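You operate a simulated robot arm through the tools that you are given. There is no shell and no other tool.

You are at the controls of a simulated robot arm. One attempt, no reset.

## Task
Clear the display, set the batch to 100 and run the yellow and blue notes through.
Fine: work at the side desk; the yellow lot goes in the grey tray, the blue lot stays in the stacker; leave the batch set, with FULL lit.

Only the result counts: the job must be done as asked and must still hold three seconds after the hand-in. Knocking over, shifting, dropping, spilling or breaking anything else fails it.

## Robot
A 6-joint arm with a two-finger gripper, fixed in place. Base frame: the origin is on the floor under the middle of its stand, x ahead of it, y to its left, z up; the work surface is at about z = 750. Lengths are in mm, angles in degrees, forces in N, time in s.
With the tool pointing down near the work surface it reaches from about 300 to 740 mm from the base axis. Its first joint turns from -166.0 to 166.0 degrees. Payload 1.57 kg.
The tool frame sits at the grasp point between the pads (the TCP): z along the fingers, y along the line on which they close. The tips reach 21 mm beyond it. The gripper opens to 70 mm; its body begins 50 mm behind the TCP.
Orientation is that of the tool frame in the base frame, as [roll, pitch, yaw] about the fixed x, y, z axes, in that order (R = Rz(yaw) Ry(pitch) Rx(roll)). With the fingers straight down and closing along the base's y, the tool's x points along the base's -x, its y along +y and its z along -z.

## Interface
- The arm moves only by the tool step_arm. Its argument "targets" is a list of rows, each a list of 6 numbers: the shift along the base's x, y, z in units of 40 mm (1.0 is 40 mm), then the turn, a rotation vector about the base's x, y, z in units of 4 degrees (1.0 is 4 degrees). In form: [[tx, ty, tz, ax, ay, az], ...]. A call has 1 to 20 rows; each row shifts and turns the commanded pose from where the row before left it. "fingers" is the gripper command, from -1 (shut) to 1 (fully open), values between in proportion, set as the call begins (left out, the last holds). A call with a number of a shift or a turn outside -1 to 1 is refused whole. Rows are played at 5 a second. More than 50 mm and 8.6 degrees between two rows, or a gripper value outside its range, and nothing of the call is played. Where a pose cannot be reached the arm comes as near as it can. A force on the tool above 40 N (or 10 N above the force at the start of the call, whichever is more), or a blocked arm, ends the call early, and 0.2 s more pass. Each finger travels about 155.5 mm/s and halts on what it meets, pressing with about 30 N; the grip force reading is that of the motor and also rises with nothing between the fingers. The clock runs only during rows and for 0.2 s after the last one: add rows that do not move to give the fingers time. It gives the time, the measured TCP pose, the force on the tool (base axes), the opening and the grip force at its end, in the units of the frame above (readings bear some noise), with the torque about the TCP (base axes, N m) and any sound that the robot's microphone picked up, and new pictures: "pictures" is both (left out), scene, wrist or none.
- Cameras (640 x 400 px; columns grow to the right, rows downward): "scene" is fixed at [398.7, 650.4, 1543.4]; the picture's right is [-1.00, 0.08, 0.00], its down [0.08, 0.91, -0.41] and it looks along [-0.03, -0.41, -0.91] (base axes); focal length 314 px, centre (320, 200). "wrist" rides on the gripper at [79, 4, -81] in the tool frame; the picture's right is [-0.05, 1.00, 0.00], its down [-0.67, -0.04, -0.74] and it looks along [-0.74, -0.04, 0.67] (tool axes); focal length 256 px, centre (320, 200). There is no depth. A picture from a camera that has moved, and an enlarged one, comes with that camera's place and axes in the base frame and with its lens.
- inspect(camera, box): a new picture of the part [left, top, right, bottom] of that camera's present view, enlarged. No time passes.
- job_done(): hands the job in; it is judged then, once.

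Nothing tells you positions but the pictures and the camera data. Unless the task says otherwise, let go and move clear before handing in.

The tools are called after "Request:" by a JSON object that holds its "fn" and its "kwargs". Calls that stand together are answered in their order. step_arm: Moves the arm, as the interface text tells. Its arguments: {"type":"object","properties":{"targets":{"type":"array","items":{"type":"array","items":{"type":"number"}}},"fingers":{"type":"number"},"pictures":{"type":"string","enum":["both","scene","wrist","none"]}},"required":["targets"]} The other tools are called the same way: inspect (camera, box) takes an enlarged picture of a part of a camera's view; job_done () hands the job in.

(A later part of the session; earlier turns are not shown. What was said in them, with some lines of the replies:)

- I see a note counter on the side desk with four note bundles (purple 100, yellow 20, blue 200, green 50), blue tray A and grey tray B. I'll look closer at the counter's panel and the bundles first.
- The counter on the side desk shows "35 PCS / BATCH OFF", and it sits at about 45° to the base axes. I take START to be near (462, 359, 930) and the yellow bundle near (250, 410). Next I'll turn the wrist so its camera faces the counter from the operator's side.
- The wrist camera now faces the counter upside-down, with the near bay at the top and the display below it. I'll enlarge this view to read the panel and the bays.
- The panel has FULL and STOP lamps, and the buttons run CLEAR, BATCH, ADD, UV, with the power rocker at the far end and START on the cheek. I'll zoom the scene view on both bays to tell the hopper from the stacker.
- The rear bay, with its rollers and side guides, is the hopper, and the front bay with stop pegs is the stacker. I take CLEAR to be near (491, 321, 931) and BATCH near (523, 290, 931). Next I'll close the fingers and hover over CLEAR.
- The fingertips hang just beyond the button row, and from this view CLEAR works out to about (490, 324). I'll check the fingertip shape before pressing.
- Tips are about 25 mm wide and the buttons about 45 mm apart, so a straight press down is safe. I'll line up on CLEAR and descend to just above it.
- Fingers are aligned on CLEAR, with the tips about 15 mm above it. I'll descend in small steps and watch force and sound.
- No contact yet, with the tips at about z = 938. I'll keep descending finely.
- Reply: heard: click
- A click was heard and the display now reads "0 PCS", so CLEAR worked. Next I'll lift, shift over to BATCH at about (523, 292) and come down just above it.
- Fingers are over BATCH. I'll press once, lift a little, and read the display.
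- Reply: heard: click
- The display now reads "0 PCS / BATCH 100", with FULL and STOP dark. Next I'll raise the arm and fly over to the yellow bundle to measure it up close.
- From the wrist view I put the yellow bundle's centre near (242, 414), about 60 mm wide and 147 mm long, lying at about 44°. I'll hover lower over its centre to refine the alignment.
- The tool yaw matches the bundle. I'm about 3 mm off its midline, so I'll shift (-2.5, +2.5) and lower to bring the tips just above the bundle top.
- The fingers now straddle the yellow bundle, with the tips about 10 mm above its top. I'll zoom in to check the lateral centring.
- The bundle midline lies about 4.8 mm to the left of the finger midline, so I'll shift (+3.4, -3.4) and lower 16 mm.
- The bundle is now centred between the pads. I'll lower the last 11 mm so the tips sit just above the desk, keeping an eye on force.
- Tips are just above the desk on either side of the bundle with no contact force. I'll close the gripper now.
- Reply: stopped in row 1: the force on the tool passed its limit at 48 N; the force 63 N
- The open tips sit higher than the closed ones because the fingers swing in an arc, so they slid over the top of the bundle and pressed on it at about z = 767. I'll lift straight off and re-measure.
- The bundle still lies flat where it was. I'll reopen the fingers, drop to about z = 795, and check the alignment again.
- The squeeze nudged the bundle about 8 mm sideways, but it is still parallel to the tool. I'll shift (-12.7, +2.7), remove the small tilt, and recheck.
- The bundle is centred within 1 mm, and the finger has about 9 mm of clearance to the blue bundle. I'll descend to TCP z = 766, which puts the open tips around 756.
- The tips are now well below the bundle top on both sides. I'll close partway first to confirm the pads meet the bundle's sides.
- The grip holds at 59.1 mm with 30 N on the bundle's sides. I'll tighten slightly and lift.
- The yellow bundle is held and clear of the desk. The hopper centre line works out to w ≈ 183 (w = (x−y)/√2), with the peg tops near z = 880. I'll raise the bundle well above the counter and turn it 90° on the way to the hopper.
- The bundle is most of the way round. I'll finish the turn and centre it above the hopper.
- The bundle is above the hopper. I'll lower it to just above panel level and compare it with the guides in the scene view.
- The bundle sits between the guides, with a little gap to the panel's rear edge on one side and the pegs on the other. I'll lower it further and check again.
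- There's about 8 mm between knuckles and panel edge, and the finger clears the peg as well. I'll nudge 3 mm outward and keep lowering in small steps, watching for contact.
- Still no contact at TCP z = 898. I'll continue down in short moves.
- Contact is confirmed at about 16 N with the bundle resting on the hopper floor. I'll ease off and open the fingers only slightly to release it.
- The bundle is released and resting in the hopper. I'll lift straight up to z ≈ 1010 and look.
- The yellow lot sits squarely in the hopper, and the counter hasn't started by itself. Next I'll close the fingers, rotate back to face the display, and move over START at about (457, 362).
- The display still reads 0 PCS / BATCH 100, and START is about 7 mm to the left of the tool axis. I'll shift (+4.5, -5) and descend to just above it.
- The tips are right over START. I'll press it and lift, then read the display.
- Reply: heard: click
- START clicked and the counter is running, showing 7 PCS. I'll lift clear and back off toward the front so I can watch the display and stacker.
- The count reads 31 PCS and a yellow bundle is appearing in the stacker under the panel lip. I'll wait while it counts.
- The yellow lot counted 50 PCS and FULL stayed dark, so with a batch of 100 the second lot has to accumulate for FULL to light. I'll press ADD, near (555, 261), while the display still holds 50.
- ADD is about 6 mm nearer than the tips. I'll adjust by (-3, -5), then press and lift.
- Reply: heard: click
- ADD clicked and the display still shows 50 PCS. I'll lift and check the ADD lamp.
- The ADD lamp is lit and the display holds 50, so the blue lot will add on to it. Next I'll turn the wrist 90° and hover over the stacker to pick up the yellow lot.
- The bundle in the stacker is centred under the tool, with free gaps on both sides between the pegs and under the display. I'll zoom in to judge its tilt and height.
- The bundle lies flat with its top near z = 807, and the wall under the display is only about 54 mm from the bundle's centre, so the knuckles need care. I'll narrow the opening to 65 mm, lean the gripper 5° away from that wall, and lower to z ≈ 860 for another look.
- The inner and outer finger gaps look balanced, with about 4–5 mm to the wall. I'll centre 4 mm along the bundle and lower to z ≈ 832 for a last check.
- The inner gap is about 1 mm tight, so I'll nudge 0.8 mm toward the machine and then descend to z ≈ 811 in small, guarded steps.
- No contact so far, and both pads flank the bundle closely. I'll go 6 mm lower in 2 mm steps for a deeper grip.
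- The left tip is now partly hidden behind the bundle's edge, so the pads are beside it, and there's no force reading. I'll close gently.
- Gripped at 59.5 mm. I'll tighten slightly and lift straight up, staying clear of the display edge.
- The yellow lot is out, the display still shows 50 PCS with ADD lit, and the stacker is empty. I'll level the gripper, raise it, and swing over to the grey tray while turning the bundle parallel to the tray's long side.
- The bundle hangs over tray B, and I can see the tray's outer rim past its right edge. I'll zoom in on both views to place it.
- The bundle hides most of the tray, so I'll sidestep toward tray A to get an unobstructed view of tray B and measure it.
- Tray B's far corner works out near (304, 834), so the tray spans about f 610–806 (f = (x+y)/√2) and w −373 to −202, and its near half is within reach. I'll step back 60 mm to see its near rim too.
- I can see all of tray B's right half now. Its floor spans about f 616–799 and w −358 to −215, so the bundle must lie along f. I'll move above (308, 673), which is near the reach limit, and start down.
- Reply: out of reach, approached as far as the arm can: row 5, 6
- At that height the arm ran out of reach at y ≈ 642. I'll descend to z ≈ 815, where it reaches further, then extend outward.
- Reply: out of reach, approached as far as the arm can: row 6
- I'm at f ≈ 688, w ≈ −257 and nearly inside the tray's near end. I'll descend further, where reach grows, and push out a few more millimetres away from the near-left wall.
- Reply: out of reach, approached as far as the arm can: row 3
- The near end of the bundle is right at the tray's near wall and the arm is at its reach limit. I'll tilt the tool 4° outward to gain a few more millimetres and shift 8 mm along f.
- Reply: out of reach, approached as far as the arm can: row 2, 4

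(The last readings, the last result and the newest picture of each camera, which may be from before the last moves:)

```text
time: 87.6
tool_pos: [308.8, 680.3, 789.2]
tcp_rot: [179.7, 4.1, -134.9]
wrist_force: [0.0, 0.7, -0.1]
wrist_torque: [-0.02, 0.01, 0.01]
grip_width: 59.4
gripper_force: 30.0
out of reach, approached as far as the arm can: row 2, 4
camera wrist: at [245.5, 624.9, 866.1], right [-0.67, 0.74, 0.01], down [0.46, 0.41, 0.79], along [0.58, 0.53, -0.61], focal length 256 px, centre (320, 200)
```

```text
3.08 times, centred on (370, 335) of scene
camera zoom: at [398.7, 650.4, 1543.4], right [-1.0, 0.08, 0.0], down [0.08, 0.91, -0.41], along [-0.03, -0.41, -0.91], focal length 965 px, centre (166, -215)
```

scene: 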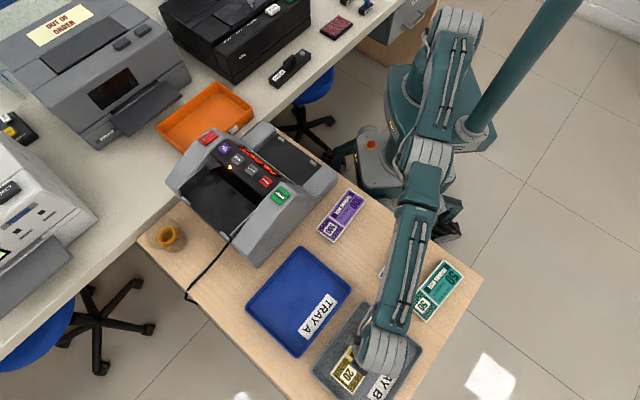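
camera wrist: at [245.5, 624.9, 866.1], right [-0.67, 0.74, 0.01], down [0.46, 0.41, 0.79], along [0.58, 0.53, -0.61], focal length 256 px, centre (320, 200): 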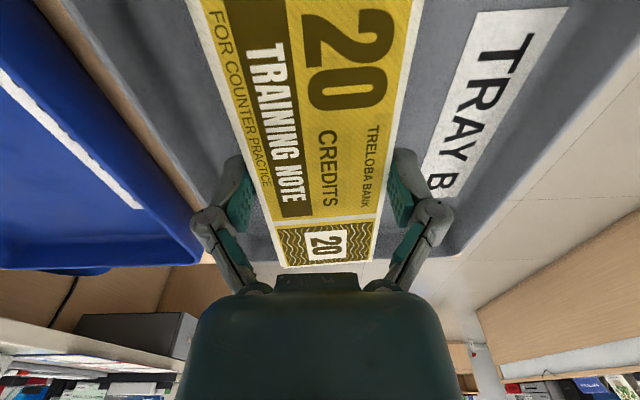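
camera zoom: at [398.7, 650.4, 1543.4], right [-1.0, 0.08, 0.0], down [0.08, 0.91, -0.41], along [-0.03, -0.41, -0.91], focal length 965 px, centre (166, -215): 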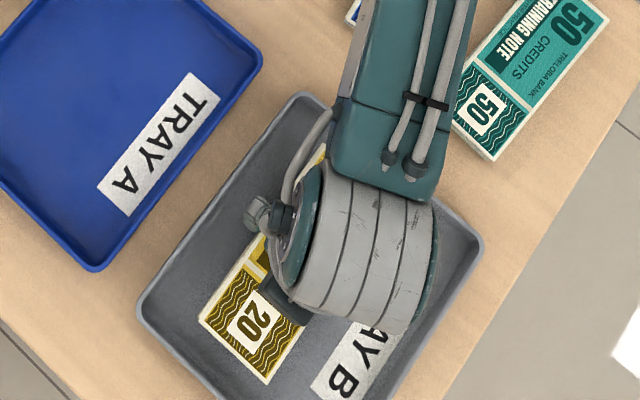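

Now f ≈ 699 and w ≈ −263, well inside the tray. I'll lower gently until the bundle's near end touches the tray floor.

Request:
{"fn": "step_arm", "kwargs": {"targets": [[0, 0, -0.1, 0, 0, 0], [0, 0, -0.1, 0, 0, 0], [0, 0, -0.05, 0, 0, 0], [0, 0, -0.05, 0, 0, 0], [0, 0, 0, 0, 0, 0]], "pictures": "none"}}

Request:
{"fn": "inspect", "kwargs": {"camera": "wrist", "box": [100, 0, 560, 280]}}

```text
time: 88.8
tool_pos: [310.4, 679.6, 777.8]
tcp_rot: [179.8, 4.0, -135.0]
wrist_force: [-0.3, -0.6, -0.9]
wrist_torque: [0.03, 0.01, -0.02]
grip_width: 59.3
gripper_force: 30.1
```

```text
1.39 times, centred on (330, 140) of wrist
camera zoom: at [245.3, 624.4, 854.0], right [-0.67, 0.74, 0.01], down [0.46, 0.41, 0.79], along [0.58, 0.53, -0.61], focal length 356 px, centre (306, 284)
```

zoom: 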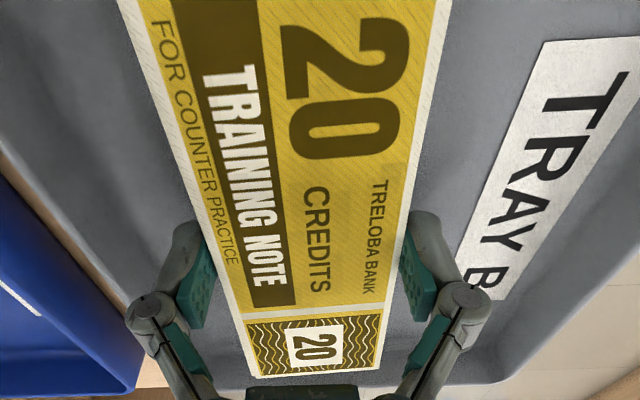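

No contact yet at z = 778. I'll continue in 2 mm steps.

Request:
{"fn": "step_arm", "kwargs": {"targets": [[0, 0, -0.05, 0, 0, 0], [0, 0, -0.05, 0, 0, 0], [0, 0, 0, 0, 0, 0]], "pictures": "none"}}

```text
time: 89.6
tool_pos: [307.7, 680.1, 776.2]
tcp_rot: [179.8, 4.1, -135.0]
wrist_force: [2.1, 1.4, 7.5]
wrist_torque: [-0.23, 0.58, -0.06]
grip_width: 59.5
gripper_force: 30.1
```

The near end is resting on the tray floor at about 7.5 N. I'll open slightly to let the other end settle, then lift away.

Request:
{"fn": "step_arm", "kwargs": {"targets": [[0, 0, 0, 0, 0, 0], [0, 0, 0, 0, 0, 0], [0, 0, 0, 0, 0, 0]], "fingers": 0.9}}

Request:
{"fn": "inspect", "kwargs": {"camera": "wrist", "box": [100, 0, 560, 280]}}

```text
time: 90.4
tool_pos: [308.5, 679.3, 773.7]
tcp_rot: [179.7, 4.0, -135.0]
wrist_force: [-0.2, -0.6, 0.0]
wrist_torque: [0.02, 0.01, -0.01]
grip_width: 66.2
gripper_force: 0.0
camera wrist: at [245.2, 624.1, 850.0], right [-0.67, 0.74, 0.01], down [0.46, 0.41, 0.79], along [0.58, 0.53, -0.61], focal length 256 px, centre (320, 200)
```

scene: 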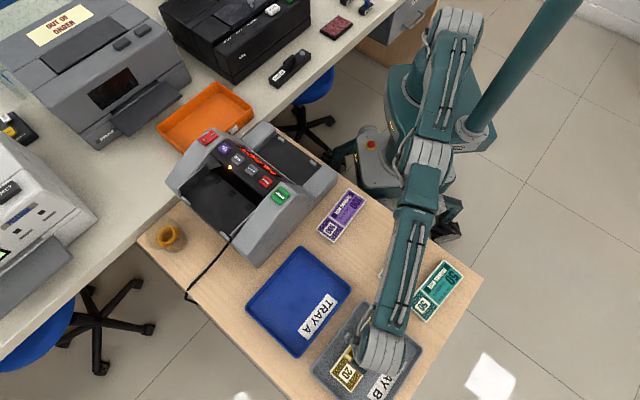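
wrist: 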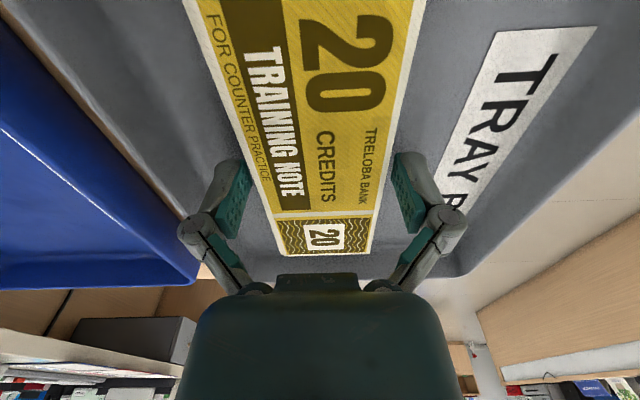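

```text
1.39 times, centred on (330, 140) of wrist
camera zoom: at [245.2, 624.1, 850.0], right [-0.67, 0.74, 0.01], down [0.46, 0.41, 0.79], along [0.58, 0.53, -0.61], focal length 356 px, centre (306, 284)
```

zoom: 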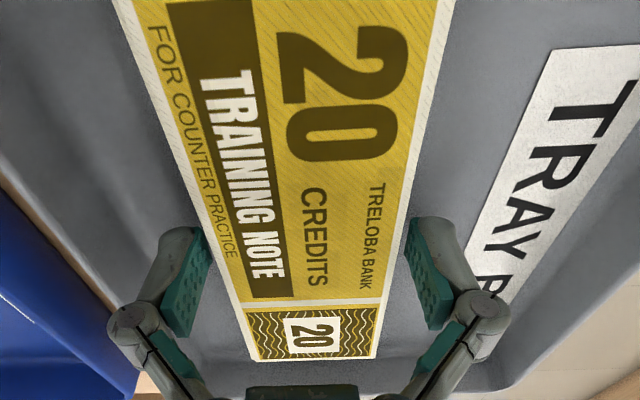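

The yellow lot lies flat in tray B and the fingers are free of it. I'll lift away, easing back along the bundle's length.

Request:
{"fn": "step_arm", "kwargs": {"targets": [[0, 0, 0.15, 0, 0, 0], [-0.05, -0.05, 0.3, 0, 0, 0], [-0.1, -0.1, 0.4, 0, 0, 0], [-0.2, -0.2, 0.6, 0, 0, 0], [-0.3, -0.3, 0.7, 0, 0, 0], [-0.3, -0.3, 0.7, -0.36, 0.36, 0], [-0.3, -0.3, 0.7, -0.36, 0.36, 0], [0, 0, 0, 0, 0, 0]]}}

Request:
{"fn": "inspect", "kwargs": {"camera": "scene", "box": [260, 240, 460, 400]}}

```text
time: 92.2
tool_pos: [257.6, 629.1, 914.8]
tcp_rot: [179.8, -0.1, -134.9]
wrist_force: [0.4, 0.1, 0.7]
wrist_torque: [0.03, 0.02, 0.04]
grip_width: 66.6
gripper_force: 0.1
camera wrist: at [197.6, 576.4, 998.1], right [-0.67, 0.74, 0.0], down [0.5, 0.45, 0.74], along [0.55, 0.5, -0.67], focal length 256 px, centre (320, 200)
```

scene: 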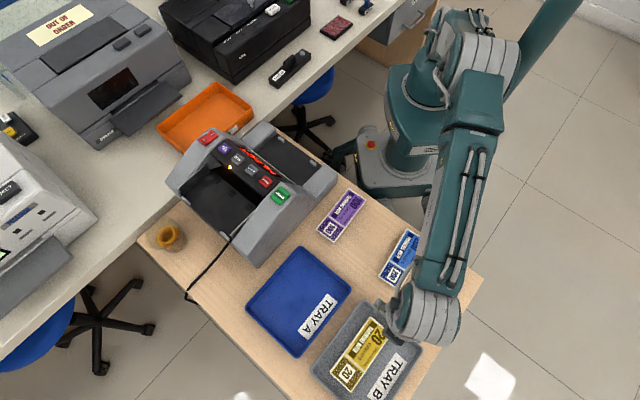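
wrist: 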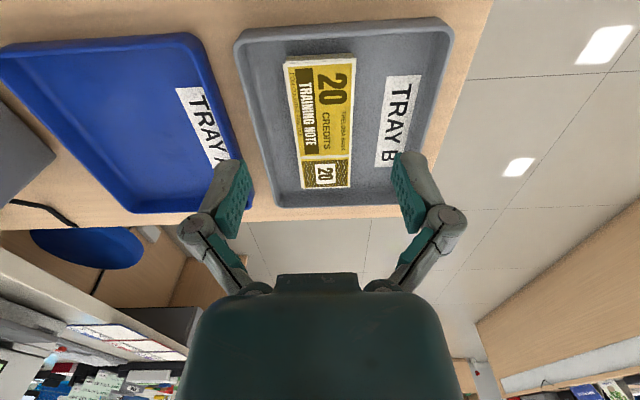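

```text
2.50 times, centred on (360, 320) of scene
camera zoom: at [398.7, 650.4, 1543.4], right [-1.0, 0.08, 0.0], down [0.08, 0.91, -0.41], along [-0.03, -0.41, -0.91], focal length 784 px, centre (220, -100)
```

zoom: 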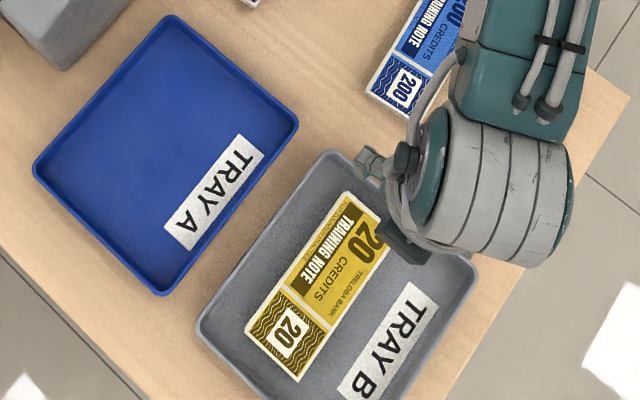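

The yellow lot rests flat inside the grey tray. Next I'll fly over to the blue bundle near (176, 478) for a look before grasping.

Request:
{"fn": "step_arm", "kwargs": {"targets": [[0, 0, 0.8, 0, 0, 0], [-0.515, -0.8, 0, 0, 0, 0], [-0.515, -0.8, 0, 0, 0, 0], [-0.515, -0.8, 0, 0, 0, 0], [-0.515, -0.8, 0, 0, 0, 0], [-0.515, -0.8, 0, 0, 0, 0], [-0.515, -0.8, 0, 0, 0, 0], [0, 0, 0, 0, 0, 0]], "fingers": 1}}

Request:
{"fn": "inspect", "kwargs": {"camera": "wrist", "box": [200, 0, 440, 160]}}

```text
time: 94.0
tool_pos: [132.6, 439.6, 948.6]
tcp_rot: [-180.0, 0.1, -135.0]
wrist_force: [0.2, 0.2, 0.7]
wrist_torque: [0.0, -0.03, -0.01]
grip_width: 70.1
gripper_force: 0.0
camera wrist: at [73.9, 387.0, 1031.0], right [-0.67, 0.74, 0.0], down [0.5, 0.45, 0.74], along [0.55, 0.5, -0.67], focal length 256 px, centre (320, 200)
```

scene: 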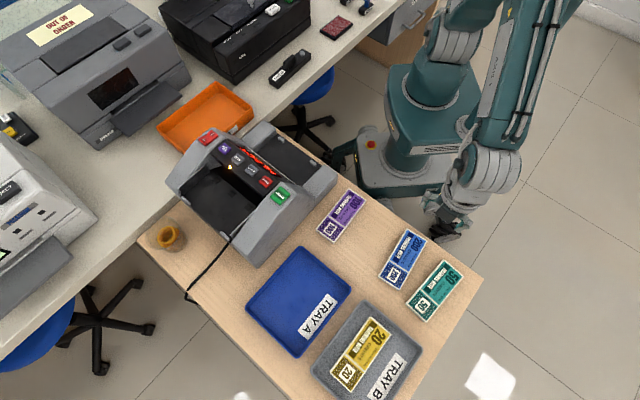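
wrist: 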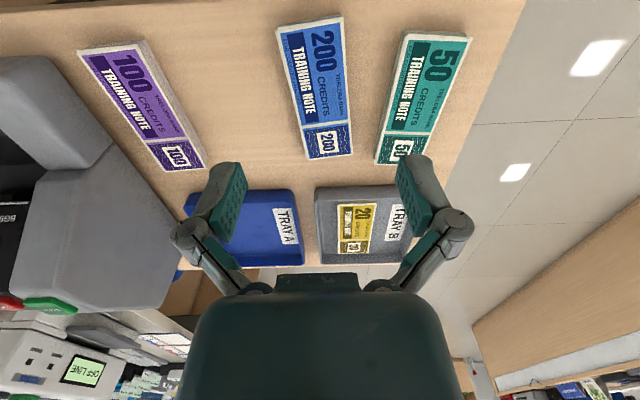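

```text
2.50 times, centred on (320, 80) of wrist
camera zoom: at [73.9, 387.0, 1031.0], right [-0.67, 0.74, 0.0], down [0.5, 0.45, 0.74], along [0.55, 0.5, -0.67], focal length 640 px, centre (320, 500)
```

zoom: 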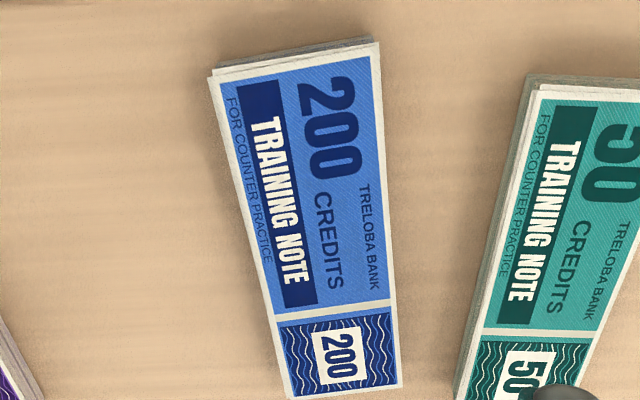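

The blue bundle's centre is near (174, 477), turned about 50° against my 45°. I'll rotate 5.4° and lower over its centre to check the alignment.

Request:
{"fn": "step_arm", "kwargs": {"targets": [[0.264, 0.231, -0.8, 0, 0, 0.675], [0.264, 0.231, -0.8, 0, 0, 0.675], [0.264, 0.231, -0.8, 0, 0, 0], [0.264, 0.231, -0.8, 0, 0, 0], [0, 0, -0.35, 0, 0, 0], [0, 0, 0, 0, 0, 0]], "pictures": "wrist"}}

Request:
{"fn": "inspect", "kwargs": {"camera": "wrist", "box": [190, 60, 450, 240]}}

```text
time: 95.4
tool_pos: [177.7, 473.7, 806.7]
tcp_rot: [179.8, 0.0, -129.6]
wrist_force: [-0.1, 0.6, 0.6]
wrist_torque: [0.04, -0.02, 0.01]
grip_width: 70.0
gripper_force: 0.0
camera wrist: at [123.6, 417.0, 889.1], right [-0.74, 0.68, 0.0], down [0.45, 0.49, 0.74], along [0.5, 0.55, -0.67], focal length 256 px, centre (320, 200)
```

wrist: 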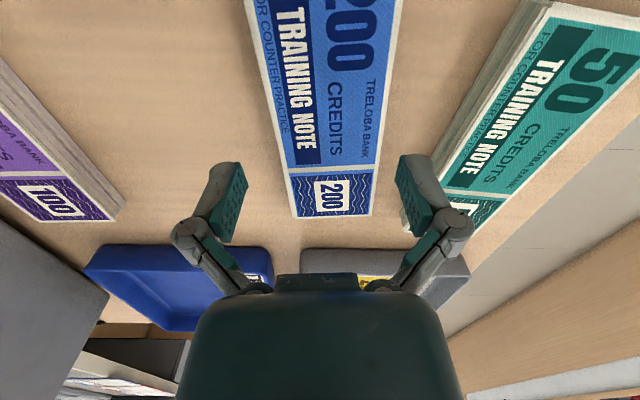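

```text
2.22 times, centred on (320, 150) of wrist
camera zoom: at [123.6, 417.0, 889.1], right [-0.74, 0.68, 0.0], down [0.45, 0.49, 0.74], along [0.5, 0.55, -0.67], focal length 569 px, centre (320, 311)
```

zoom: 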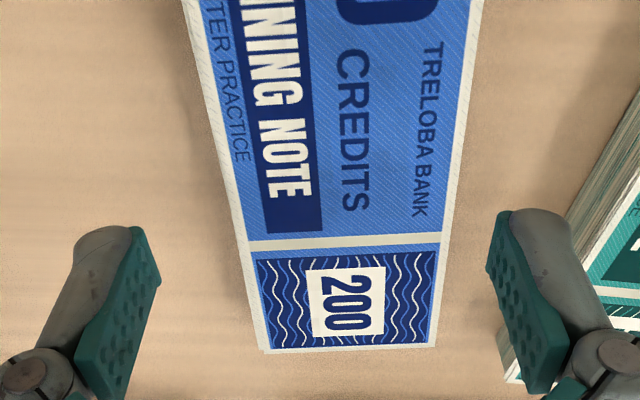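

The blue bundle is 4.3 mm to the right of the finger midline. I'll correct and lower partway, then check once more.

Request:
{"fn": "step_arm", "kwargs": {"targets": [[-0.11, 0.033, 0, 0, 0, 0], [0, 0, -0.2, 0, 0, 0], [0, 0, -0.15, 0, 0, 0], [0, 0, 0, 0, 0, 0]], "pictures": "wrist"}}

Request:
{"fn": "inspect", "kwargs": {"camera": "wrist", "box": [190, 60, 450, 240]}}

```text
time: 96.4
tool_pos: [172.4, 475.6, 792.3]
tcp_rot: [179.8, 0.1, -129.6]
wrist_force: [0.3, -0.6, 0.1]
wrist_torque: [-0.05, 0.0, 0.01]
grip_width: 70.0
gripper_force: 0.1
camera wrist: at [118.7, 417.8, 874.9], right [-0.74, 0.68, 0.0], down [0.45, 0.49, 0.74], along [0.5, 0.55, -0.67], focal length 256 px, centre (320, 200)
```

wrist: 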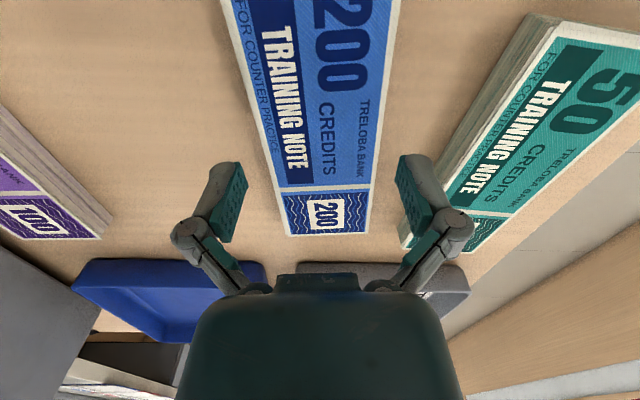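

```text
2.22 times, centred on (320, 150) of wrist
camera zoom: at [118.7, 417.8, 874.9], right [-0.74, 0.68, 0.0], down [0.45, 0.49, 0.74], along [0.5, 0.55, -0.67], focal length 569 px, centre (320, 311)
```

zoom: 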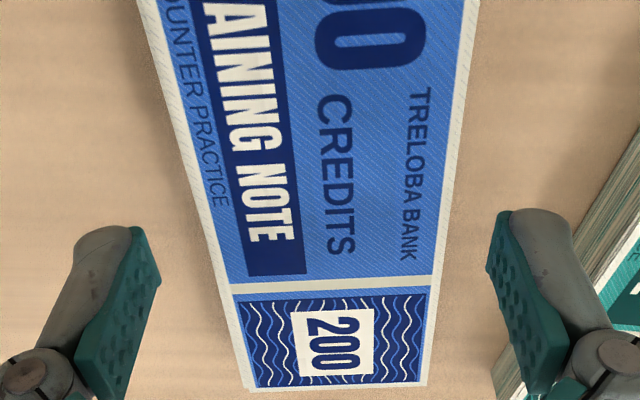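

The blue bundle is centred. I'll descend to z ≈ 767 with force watch.

Request:
{"fn": "step_arm", "kwargs": {"targets": [[0, 0, -0.2, 0, 0, 0], [0, 0, -0.2, 0, 0, 0], [0, 0, -0.12, 0, 0, 0], [0, 0, -0.06, 0, 0, 0], [0, 0, -0.04, 0, 0, 0], [0, 0, 0, 0, 0, 0]], "pictures": "wrist"}}

Request:
{"fn": "inspect", "kwargs": {"camera": "wrist", "box": [190, 60, 450, 240]}}

```text
time: 97.8
tool_pos: [172.4, 474.6, 767.5]
tcp_rot: [179.8, 0.0, -129.6]
wrist_force: [0.2, -0.4, 0.2]
wrist_torque: [0.0, -0.01, -0.01]
grip_width: 69.9
gripper_force: 0.0
camera wrist: at [117.3, 417.9, 849.6], right [-0.74, 0.68, 0.0], down [0.45, 0.49, 0.74], along [0.5, 0.55, -0.67], focal length 256 px, centre (320, 200)
```

wrist: 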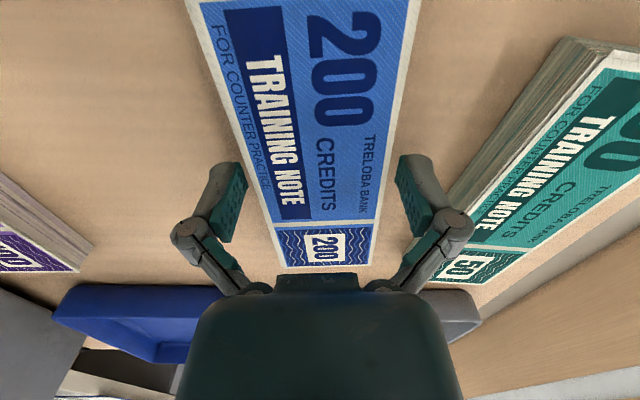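

```text
2.22 times, centred on (320, 150) of wrist
camera zoom: at [117.3, 417.9, 849.6], right [-0.74, 0.68, 0.0], down [0.45, 0.49, 0.74], along [0.5, 0.55, -0.67], focal length 569 px, centre (320, 311)
```

zoom: 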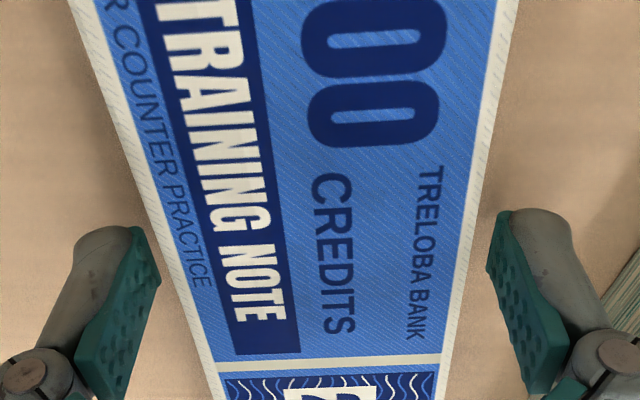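

The pads straddle the blue bundle evenly at the right depth. I'll close gently.

Request:
{"fn": "step_arm", "kwargs": {"targets": [[0, 0, 0, 0, 0, 0], [0, 0, 0, 0, 0, 0], [0, 0, 0, 0, 0, 0]], "fingers": 0.6, "pictures": "wrist"}}

```text
time: 98.6
tool_pos: [172.8, 475.3, 767.7]
tcp_rot: [179.8, 0.0, -129.6]
wrist_force: [-0.8, -1.2, 4.1]
wrist_torque: [-0.14, 0.07, 0.04]
grip_width: 59.1
gripper_force: 30.0
camera wrist: at [117.3, 417.8, 849.9], right [-0.74, 0.68, 0.0], down [0.45, 0.49, 0.74], along [0.5, 0.55, -0.67], focal length 256 px, centre (320, 200)
```

wrist: 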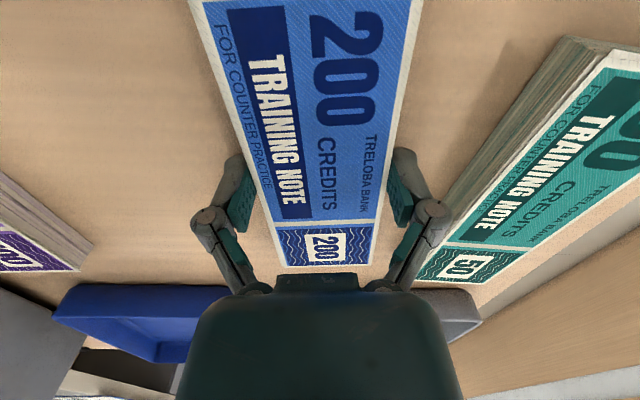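

Gripped at 59.1 mm. I'll lift, then carry and turn the blue bundle to the hopper as before.

Request:
{"fn": "step_arm", "kwargs": {"targets": [[0, 0, 0.05, 0, 0, 0], [0, 0, 0.15, 0, 0, 0], [0, 0, 0.4, 0, 0, 0], [0, 0, 0.9, 0, 0, 0], [0, 0, 0.9, 0, 0, 0], [0, 0, 0.9, 0, 0, 0], [0, 0, 0.9, 0, 0, 0], [0, 0, 0.9, 0, 0, 0], [0, 0, 0.9, 0, 0, 0], [0, 0, 0.3, 0, 0, 0]], "fingers": 0.2, "pictures": "wrist"}}

Request:
{"fn": "step_arm", "kwargs": {"targets": [[0.444, -0.143, 0, 0, 0, -0.994], [0.444, -0.143, 0, 0, 0, -0.994], [0.444, -0.143, 0, 0, 0, -0.994], [0.444, -0.143, 0, 0, 0, -0.994], [0.444, -0.143, 0, 0, 0, -0.994], [0.444, -0.143, 0, 0, 0, -0.994], [0.444, -0.143, 0, 0, 0, -0.994], [0.444, -0.143, 0, 0, 0, -0.994], [0.444, -0.143, 0, 0, 0, -0.994], [0.444, -0.143, 0, 0, 0, -0.994], [0.444, -0.143, 0, 0, 0, -0.994], [0.444, -0.143, 0, 0, 0, -0.994], [0.444, -0.143, 0, 0, 0, -0.994], [0.444, -0.143, 0, 0, 0, -0.994], [0.444, -0.143, 0, 0, 0, -0.994], [0.444, -0.143, 0, 0, 0, -0.994], [0.444, -0.143, 0, 0, 0, -0.994], [0.444, -0.143, 0, 0, 0, -0.994], [0.444, -0.143, 0, 0, 0, -0.994], [0.444, -0.143, 0, 0, 0, -0.994]], "pictures": "none"}}

Request:
{"fn": "step_arm", "kwargs": {"targets": [[0.444, -0.143, 0, 0, 0, -0.994], [0.444, -0.143, 0, 0, 0, -0.994], [0.444, -0.143, 0, 0, 0, -0.994], [0.444, -0.143, 0, 0, 0, -0.994], [0, 0, 0, 0, 0, 0]]}}

```text
time: 100.8
tool_pos: [171.8, 474.5, 1021.0]
tcp_rot: [179.9, 0.0, -129.6]
wrist_force: [1.1, -0.5, -1.0]
wrist_torque: [-0.01, -0.03, 0.02]
grip_width: 59.3
gripper_force: 30.4
camera wrist: at [117.0, 417.5, 1103.3], right [-0.74, 0.68, 0.0], down [0.45, 0.49, 0.74], along [0.5, 0.55, -0.67], focal length 256 px, centre (320, 200)
```

wrist: 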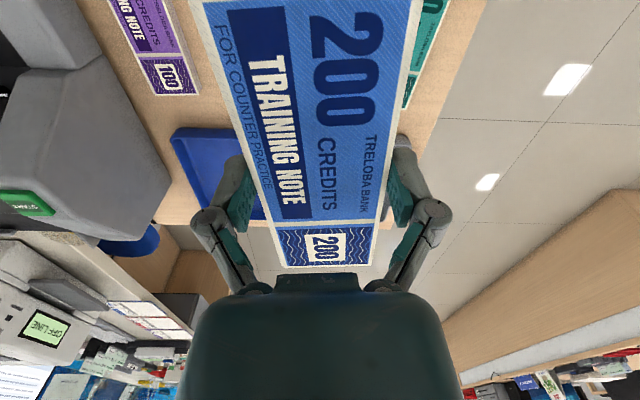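

```text
time: 105.0
tool_pos: [529.9, 361.6, 1019.7]
tcp_rot: [179.9, 0.0, 150.8]
wrist_force: [-0.1, 0.1, -0.6]
wrist_torque: [0.0, -0.02, 0.01]
grip_width: 59.0
gripper_force: 29.5
```

```text
time: 106.2
tool_pos: [602.0, 336.5, 1019.1]
tcp_rot: [179.9, 0.0, 134.8]
wrist_force: [-0.1, 0.8, 0.1]
wrist_torque: [0.0, 0.01, 0.01]
grip_width: 59.3
gripper_force: 29.9
camera wrist: at [547.4, 397.6, 1101.1], right [0.75, 0.67, 0.0], down [0.44, -0.5, 0.75], along [0.5, -0.56, -0.67], focal length 256 px, centre (320, 200)
```

scene: 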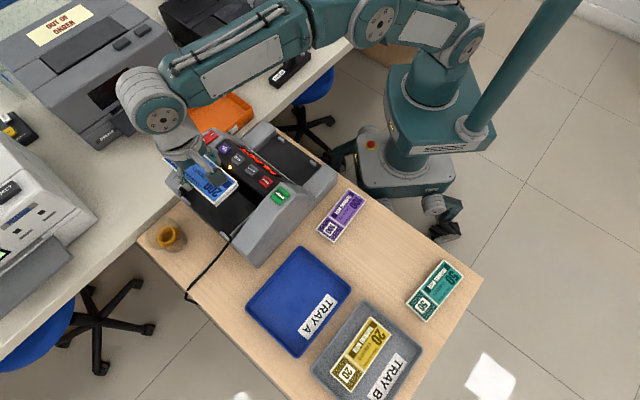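
wrist: 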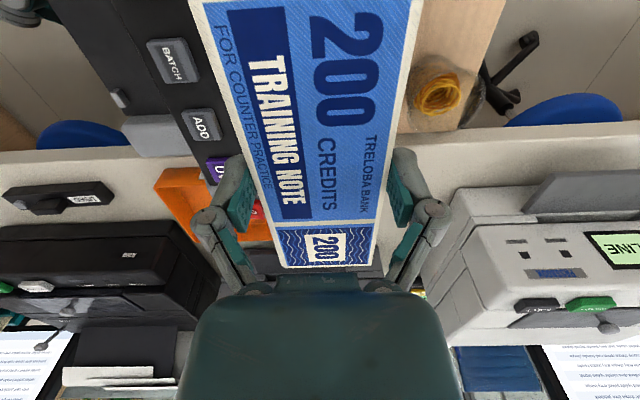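

The blue bundle is above the hopper. I'll trim by (-3, +1.5) to match the last placement and lower to z ≈ 912.

Request:
{"fn": "step_arm", "kwargs": {"targets": [[-0.075, 0.035, -0.5, 0, 0, 0], [0, 0, -0.5, 0, 0, 0], [0, 0, -0.5, 0, 0, 0], [0, 0, -0.5, 0, 0, 0], [0, 0, -0.4, 0, 0, 0], [0, 0, -0.3, 0, 0, 0], [0, 0, 0, 0, 0, 0]]}}

Request:
{"fn": "inspect", "kwargs": {"camera": "scene", "box": [160, 130, 280, 250]}}

```text
time: 107.8
tool_pos: [597.1, 340.7, 910.3]
tcp_rot: [179.9, 0.0, 135.0]
wrist_force: [-0.2, -0.3, -0.7]
wrist_torque: [0.01, 0.01, 0.01]
grip_width: 59.1
gripper_force: 30.2
camera wrist: at [543.3, 400.2, 991.8], right [0.74, 0.67, 0.0], down [0.44, -0.5, 0.75], along [0.5, -0.55, -0.67], focal length 256 px, centre (320, 200)
```

scene: 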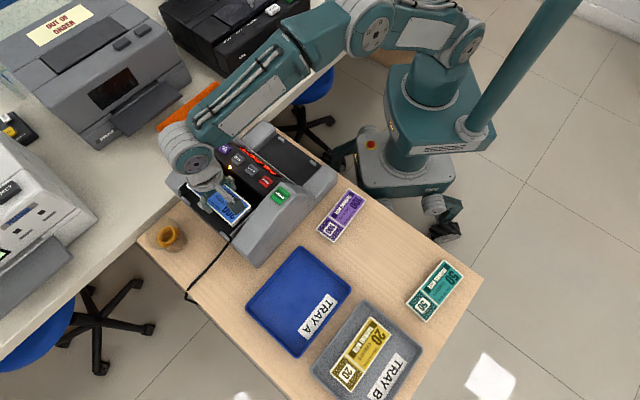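
wrist: 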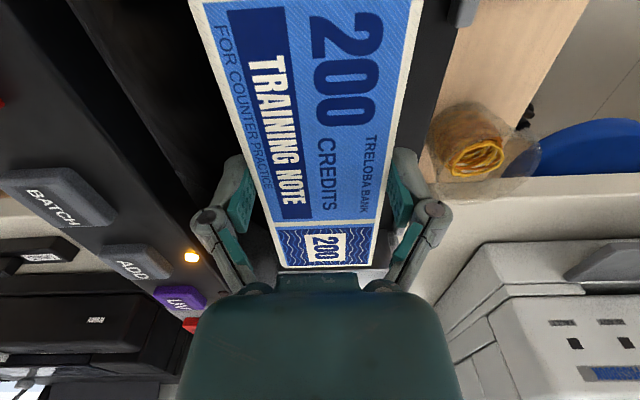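

```text
3.33 times, centred on (220, 190) of scene
camera zoom: at [398.7, 650.4, 1543.4], right [-1.0, 0.08, 0.0], down [0.08, 0.91, -0.41], along [-0.03, -0.41, -0.91], focal length 1045 px, centre (653, 233)
```

zoom: 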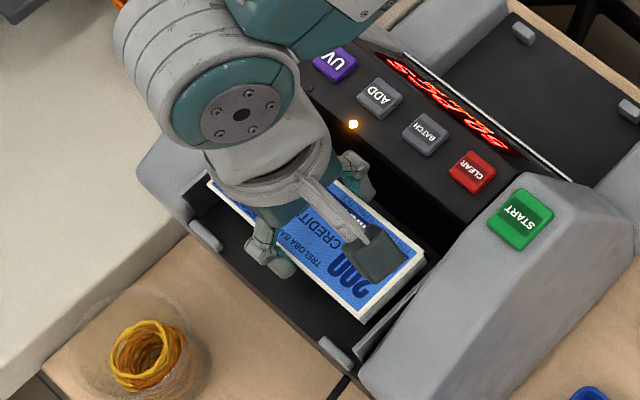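

It's between the guides just like the first lot. I'll lower to contact, expected near z = 892.

Request:
{"fn": "step_arm", "kwargs": {"targets": [[0, 0, -0.1, 0, 0, 0], [0, 0, -0.1, 0, 0, 0], [0, 0, -0.1, 0, 0, 0], [0, 0, -0.05, 0, 0, 0], [0, 0, -0.05, 0, 0, 0], [0, 0, 0, 0, 0, 0]], "pictures": "none"}}

```text
time: 109.2
tool_pos: [597.3, 340.0, 895.7]
tcp_rot: [180.0, -0.1, 134.8]
wrist_force: [0.2, -0.2, -0.8]
wrist_torque: [-0.01, 0.02, 0.0]
grip_width: 59.2
gripper_force: 29.6
```

Request:
{"fn": "step_arm", "kwargs": {"targets": [[0, 0, -0.04, 0, 0, 0], [0, 0, -0.04, 0, 0, 0], [0, 0, 0, 0, 0, 0]], "pictures": "none"}}

```text
time: 110.0
tool_pos: [598.7, 339.7, 893.0]
tcp_rot: [179.9, 0.0, 134.9]
wrist_force: [0.2, 0.2, 2.6]
wrist_torque: [0.17, 0.17, -0.04]
grip_width: 59.1
gripper_force: 30.6
```

First contact at z = 893 with 2.6 N. I'll settle one more millimetre and release with a small opening.

Request:
{"fn": "step_arm", "kwargs": {"targets": [[0, 0, -0.02, 0, 0, 0], [0, 0, 0, 0, 0, 0]], "pictures": "none"}}

Request:
{"fn": "step_arm", "kwargs": {"targets": [[0, 0, 0, 0, 0, 0], [0, 0, 0, 0, 0, 0], [0, 0, 0, 0, 0, 0]], "fingers": 0.88}}

Request:
{"fn": "step_arm", "kwargs": {"targets": [[0, 0, 0.1, 0, 0, 0], [0, 0, 0.2, 0, 0, 0], [0, 0, 0.5, 0, 0, 0], [0, 0, 0.8, 0, 0, 0], [0, 0, 0.8, 0, 0, 0], [0, 0, 0.8, 0, 0, 0], [0, 0, 0, 0, 0, 0]]}}

Request:
{"fn": "inspect", "kwargs": {"camera": "scene", "box": [160, 110, 340, 260]}}

```text
time: 110.6
tool_pos: [598.0, 339.2, 892.6]
tcp_rot: [179.7, 0.1, 135.0]
wrist_force: [-0.4, 1.8, 11.3]
wrist_torque: [0.04, 0.28, 0.0]
grip_width: 59.0
gripper_force: 30.5
```

```text
time: 111.4
tool_pos: [598.2, 339.4, 890.9]
tcp_rot: [180.0, 0.0, 134.9]
wrist_force: [-0.1, 0.0, -0.3]
wrist_torque: [0.0, 0.01, 0.01]
grip_width: 65.7
gripper_force: 0.1
camera wrist: at [543.1, 399.7, 973.4], right [0.74, 0.67, 0.0], down [0.44, -0.5, 0.75], along [0.5, -0.55, -0.67], focal length 256 px, centre (320, 200)
```

scene: 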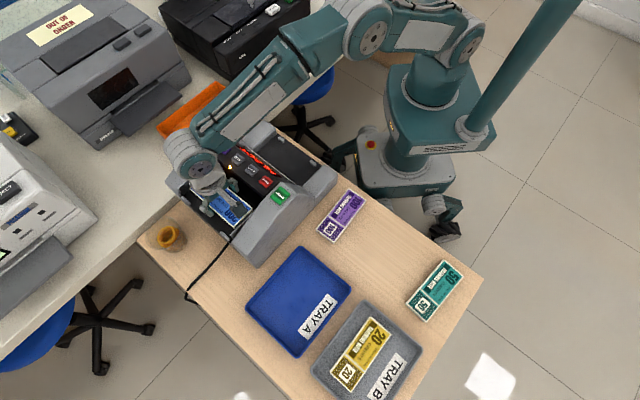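
wrist: 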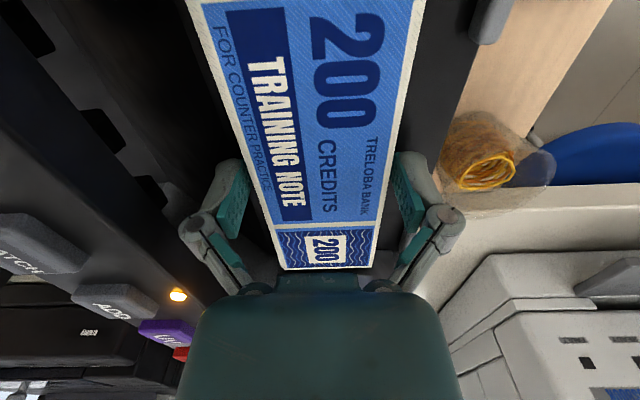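

```text
time: 113.0
tool_pos: [596.9, 338.6, 1019.9]
tcp_rot: [179.8, 0.0, 134.8]
wrist_force: [-1.1, 0.2, 0.3]
wrist_torque: [0.0, -0.01, 0.01]
grip_width: 66.0
gripper_force: 0.1
camera wrist: at [543.4, 399.5, 1101.5], right [0.74, 0.67, 0.0], down [0.44, -0.5, 0.75], along [0.5, -0.55, -0.67], focal length 256 px, centre (320, 200)
```

scene: 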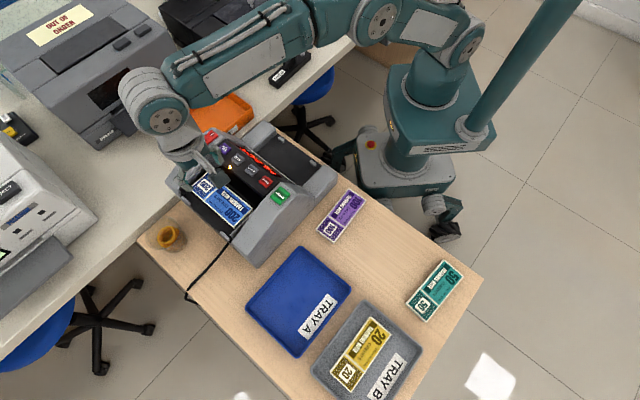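
wrist: 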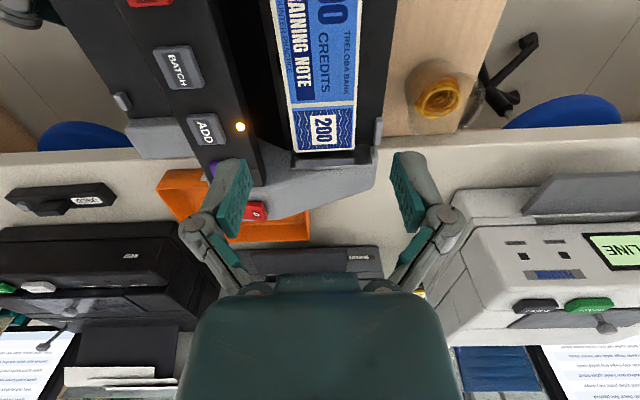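

```text
2.67 times, centred on (250, 185) of scene
camera zoom: at [398.7, 650.4, 1543.4], right [-1.0, 0.08, 0.0], down [0.08, 0.91, -0.41], along [-0.03, -0.41, -0.91], focal length 836 px, centre (507, 240)
```

zoom: 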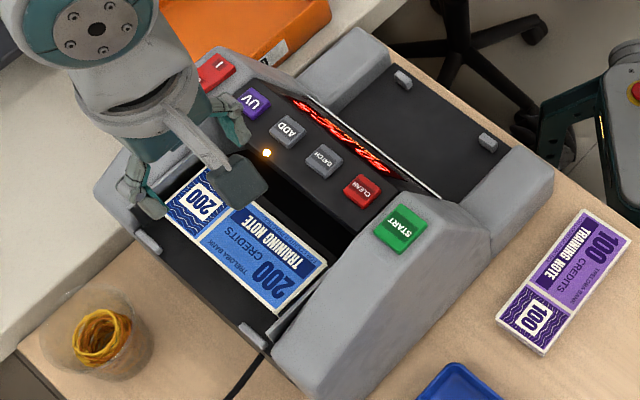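

The blue lot is in the hopper. I'll close the fingers, turn back to face the display, and go to START at (461, 358).

Request:
{"fn": "step_arm", "kwargs": {"targets": [[-0.148, 0.0212, 0, 0, 0, 0.978], [-0.148, 0.0212, 0, 0, 0, 0.978], [-0.148, 0.0212, 0, 0, 0, 0.978], [-0.148, 0.0212, 0, 0, 0, 0.978], [-0.148, 0.0212, 0, 0, 0, 0.978], [-0.148, 0.0212, 0, 0, 0, 0.978], [-0.148, 0.0212, 0, 0, 0, 0.978], [-0.148, 0.0212, 0, 0, 0, 0.978], [-0.148, 0.0212, 0, 0, 0, 0.978], [-0.148, 0.0212, 0, 0, 0, 0.978], [-0.148, 0.0212, 0, 0, 0, 0.978], [-0.148, 0.0212, 0, 0, 0, 0.978], [-0.148, 0.0212, 0, 0, 0, 0.978], [-0.148, 0.0212, 0, 0, 0, 0.978], [-0.148, 0.0212, 0, 0, 0, 0.978], [-0.148, 0.0212, 0, 0, 0, 0.978], [-0.148, 0.0212, 0, 0, 0, 0.978], [-0.148, 0.0212, 0, 0, 0, 0.978], [-0.148, 0.0212, 0, 0, 0, 0.978], [-0.148, 0.0212, 0, 0, 0, 0.978]], "fingers": -1, "pictures": "none"}}

Request:
{"fn": "step_arm", "kwargs": {"targets": [[-0.148, 0.0212, 0, 0, 0, 0.978], [-0.148, 0.0212, 0, 0, 0, 0.978], [-0.148, 0.0212, 0, 0, 0, 0.978], [0, 0, -0.35, 0, 0, 0], [0, 0, -0.35, 0, 0, 0], [0, 0, 0, 0, 0, 0]]}}

```text
time: 117.2
tool_pos: [479.5, 354.5, 1017.6]
tcp_rot: [179.8, -0.2, -146.9]
wrist_force: [0.2, 0.5, 0.5]
wrist_torque: [0.01, 0.01, 0.02]
grip_width: 0.0
gripper_force: 27.9
```

```text
time: 118.6
tool_pos: [462.1, 358.6, 991.3]
tcp_rot: [179.8, -0.1, -135.2]
wrist_force: [0.1, 0.4, 0.2]
wrist_torque: [-0.02, 0.01, 0.02]
grip_width: 0.1
gripper_force: 28.5
camera wrist: at [402.4, 307.0, 1073.7], right [-0.67, 0.75, 0.0], down [0.5, 0.44, 0.74], along [0.55, 0.5, -0.67], focal length 256 px, centre (320, 200)
```

scene: 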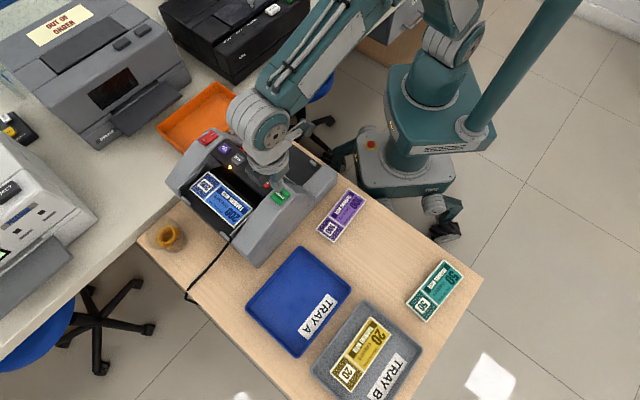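
wrist: 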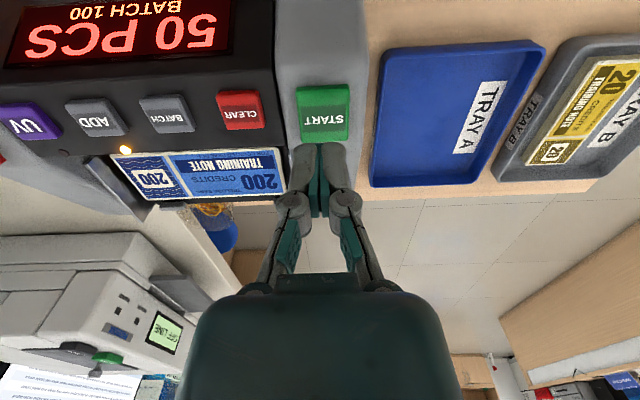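

The display still shows 50 PCS / BATCH 100 with ADD lit, and I'm aligned over START. I'll press it.

Request:
{"fn": "step_arm", "kwargs": {"targets": [[0, 0, -0.3, 0, 0, 0], [0, 0, -0.3, 0, 0, 0], [0, 0, -0.15, 0, 0, 0], [0, 0, -0.07, 0, 0, 0], [0, 0, -0.05, 0, 0, 0], [0, 0, -0.04, 0, 0, 0], [0, 0, -0.03, 0, 0, 0], [0, 0, 0, 0, 0, 0]], "pictures": "wrist"}}

```text
time: 120.4
tool_pos: [462.0, 358.5, 953.8]
tcp_rot: [179.8, 0.0, -135.2]
wrist_force: [2.5, 1.0, 4.6]
wrist_torque: [0.02, -0.07, 0.0]
grip_width: 5.7
gripper_force: 28.4
heard: click
camera wrist: at [401.2, 306.3, 1036.0], right [-0.67, 0.75, 0.0], down [0.5, 0.44, 0.75], along [0.55, 0.5, -0.67], focal length 256 px, centre (320, 200)
```

wrist: 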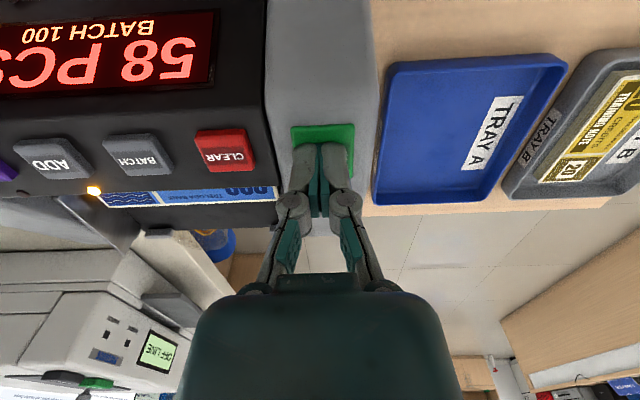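

The count is adding on, now at 58 PCS. I'll lift away and back off toward the robot side while it finishes.

Request:
{"fn": "step_arm", "kwargs": {"targets": [[0, 0, 0.4, 0, 0, 0], [0, 0, 0.8, 0, 0, 0], [0, 0, 0.8, 0, 0, 0], [0, 0, 0.8, 0, 0, 0], [-0.4, -0.6, 0.3, 0, 0, 0], [-0.4, -0.6, 0.3, 0, 0, 0], [-0.4, -0.6, 0.3, 0, 0, 0], [-0.4, -0.6, 0.3, 0, 0, 0], [0, 0, 0, 0, 0, 0], [0, 0, 0, 0, 0, 0], [0, 0, 0, 0, 0, 0], [0, 0, 0, 0, 0, 0], [0, 0, 0, 0, 0, 0], [0, 0, 0, 0, 0, 0], [0, 0, 0, 0, 0, 0], [0, 0, 0, 0, 0, 0], [0, 0, 0, 0, 0, 0], [0, 0, 0, 0, 0, 0], [0, 0, 0, 0, 0, 0], [0, 0, 0, 0, 0, 0]]}}

Request:
{"fn": "step_arm", "kwargs": {"targets": [[0, 0, 0, 0, 0, 0], [0, 0, 0, 0, 0, 0], [0, 0, 0, 0, 0, 0], [0, 0, 0, 0, 0, 0], [0, 0, 0, 0, 0, 0], [0, 0, 0, 0, 0, 0], [0, 0, 0, 0, 0, 0], [0, 0, 0, 0, 0, 0], [0, 0, 0, 0, 0, 0], [0, 0, 0, 0, 0, 0]]}}

Request:
{"fn": "inspect", "kwargs": {"camera": "wrist", "box": [140, 0, 380, 160]}}

Request:
{"fn": "inspect", "kwargs": {"camera": "scene", "box": [160, 110, 340, 260]}}

```text
time: 124.6
tool_pos: [395.1, 263.2, 1115.6]
tcp_rot: [179.7, 0.0, -135.2]
wrist_force: [0.1, 0.6, 0.1]
wrist_torque: [-0.01, 0.03, 0.0]
grip_width: 0.0
gripper_force: 28.4
camera wrist: at [336.0, 211.0, 1197.6], right [-0.67, 0.75, 0.0], down [0.5, 0.44, 0.74], along [0.55, 0.5, -0.67], focal length 256 px, centre (320, 200)
```

scene: 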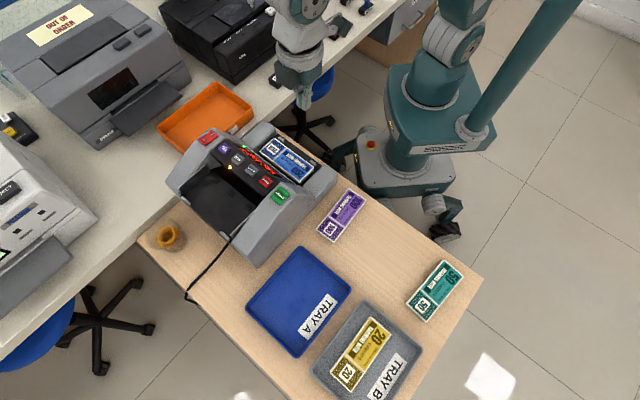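
wrist: 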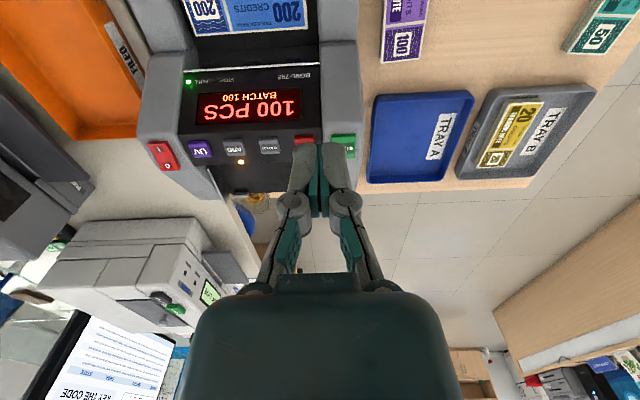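

```text
time: 126.8
tool_pos: [396.6, 261.4, 1115.0]
tcp_rot: [179.8, 0.0, -135.1]
wrist_force: [0.2, -0.3, -0.8]
wrist_torque: [-0.03, 0.0, -0.04]
grip_width: 0.1
gripper_force: 28.5
camera wrist: at [336.0, 211.0, 1197.6], right [-0.67, 0.75, 0.0], down [0.5, 0.44, 0.74], along [0.55, 0.5, -0.67], focal length 256 px, centre (320, 200)
```

scene: 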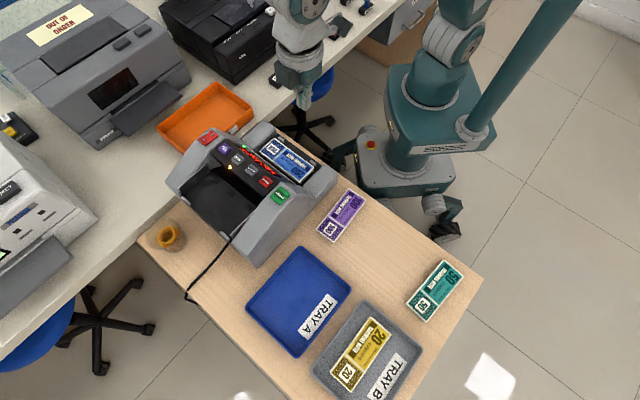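
wrist: 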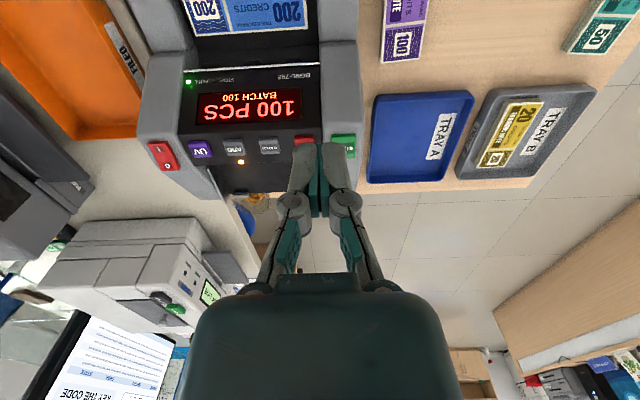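

```text
2.50 times, centred on (260, 80) of wrist
camera zoom: at [336.0, 211.0, 1197.6], right [-0.67, 0.75, 0.0], down [0.5, 0.44, 0.74], along [0.55, 0.5, -0.67], focal length 640 px, centre (470, 500)
```

zoom: 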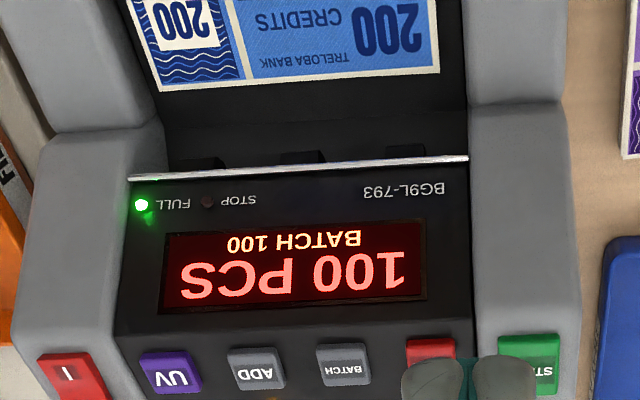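

```text
2.67 times, centred on (250, 185) of scene
camera zoom: at [398.7, 650.4, 1543.4], right [-1.0, 0.08, 0.0], down [0.08, 0.91, -0.41], along [-0.03, -0.41, -0.91], focal length 836 px, centre (507, 240)
```

zoom: 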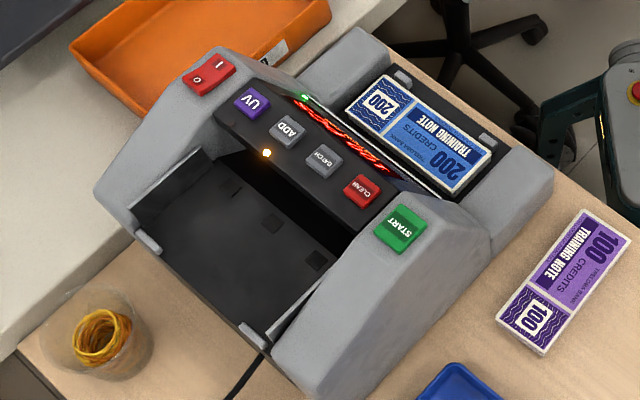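

The display reads 100 PCS / BATCH 100 with FULL lit green. The hopper is empty, the blue lot is in the stacker, the yellow lot is in the grey tray, and the arm is clear, so I'm handing in.

Request:
{"fn": "job_done", "kwargs": {}}

```text
The job is handed in.
```

The job is finished and handed in. When I handed in, the counter read 100 PCS / BATCH 100 with FULL lit green.

- **Display and batch:** I pressed CLEAR, which took the display from 35 to 0, then pressed BATCH once to set 100.
- **Yellow lot:** it counted 50 and now lies flat in the grey tray (Tray B). While I was first picking it up, the fingers closed over the top and slid it about 8 mm. It stayed flat on the desk and I regrasped it.
- **Blue lot:** it added another 50 and is still in the stacker. The hopper is empty.
- **ADD switched on:** you didn't ask for this. Each lot is only 50 notes, so the blue lot had to add to the yellow count for FULL to light at 100. ADD is still on.

I saw no sign that the purple and green bundles, Tray A or the counter itself had moved, and the arm is well clear.
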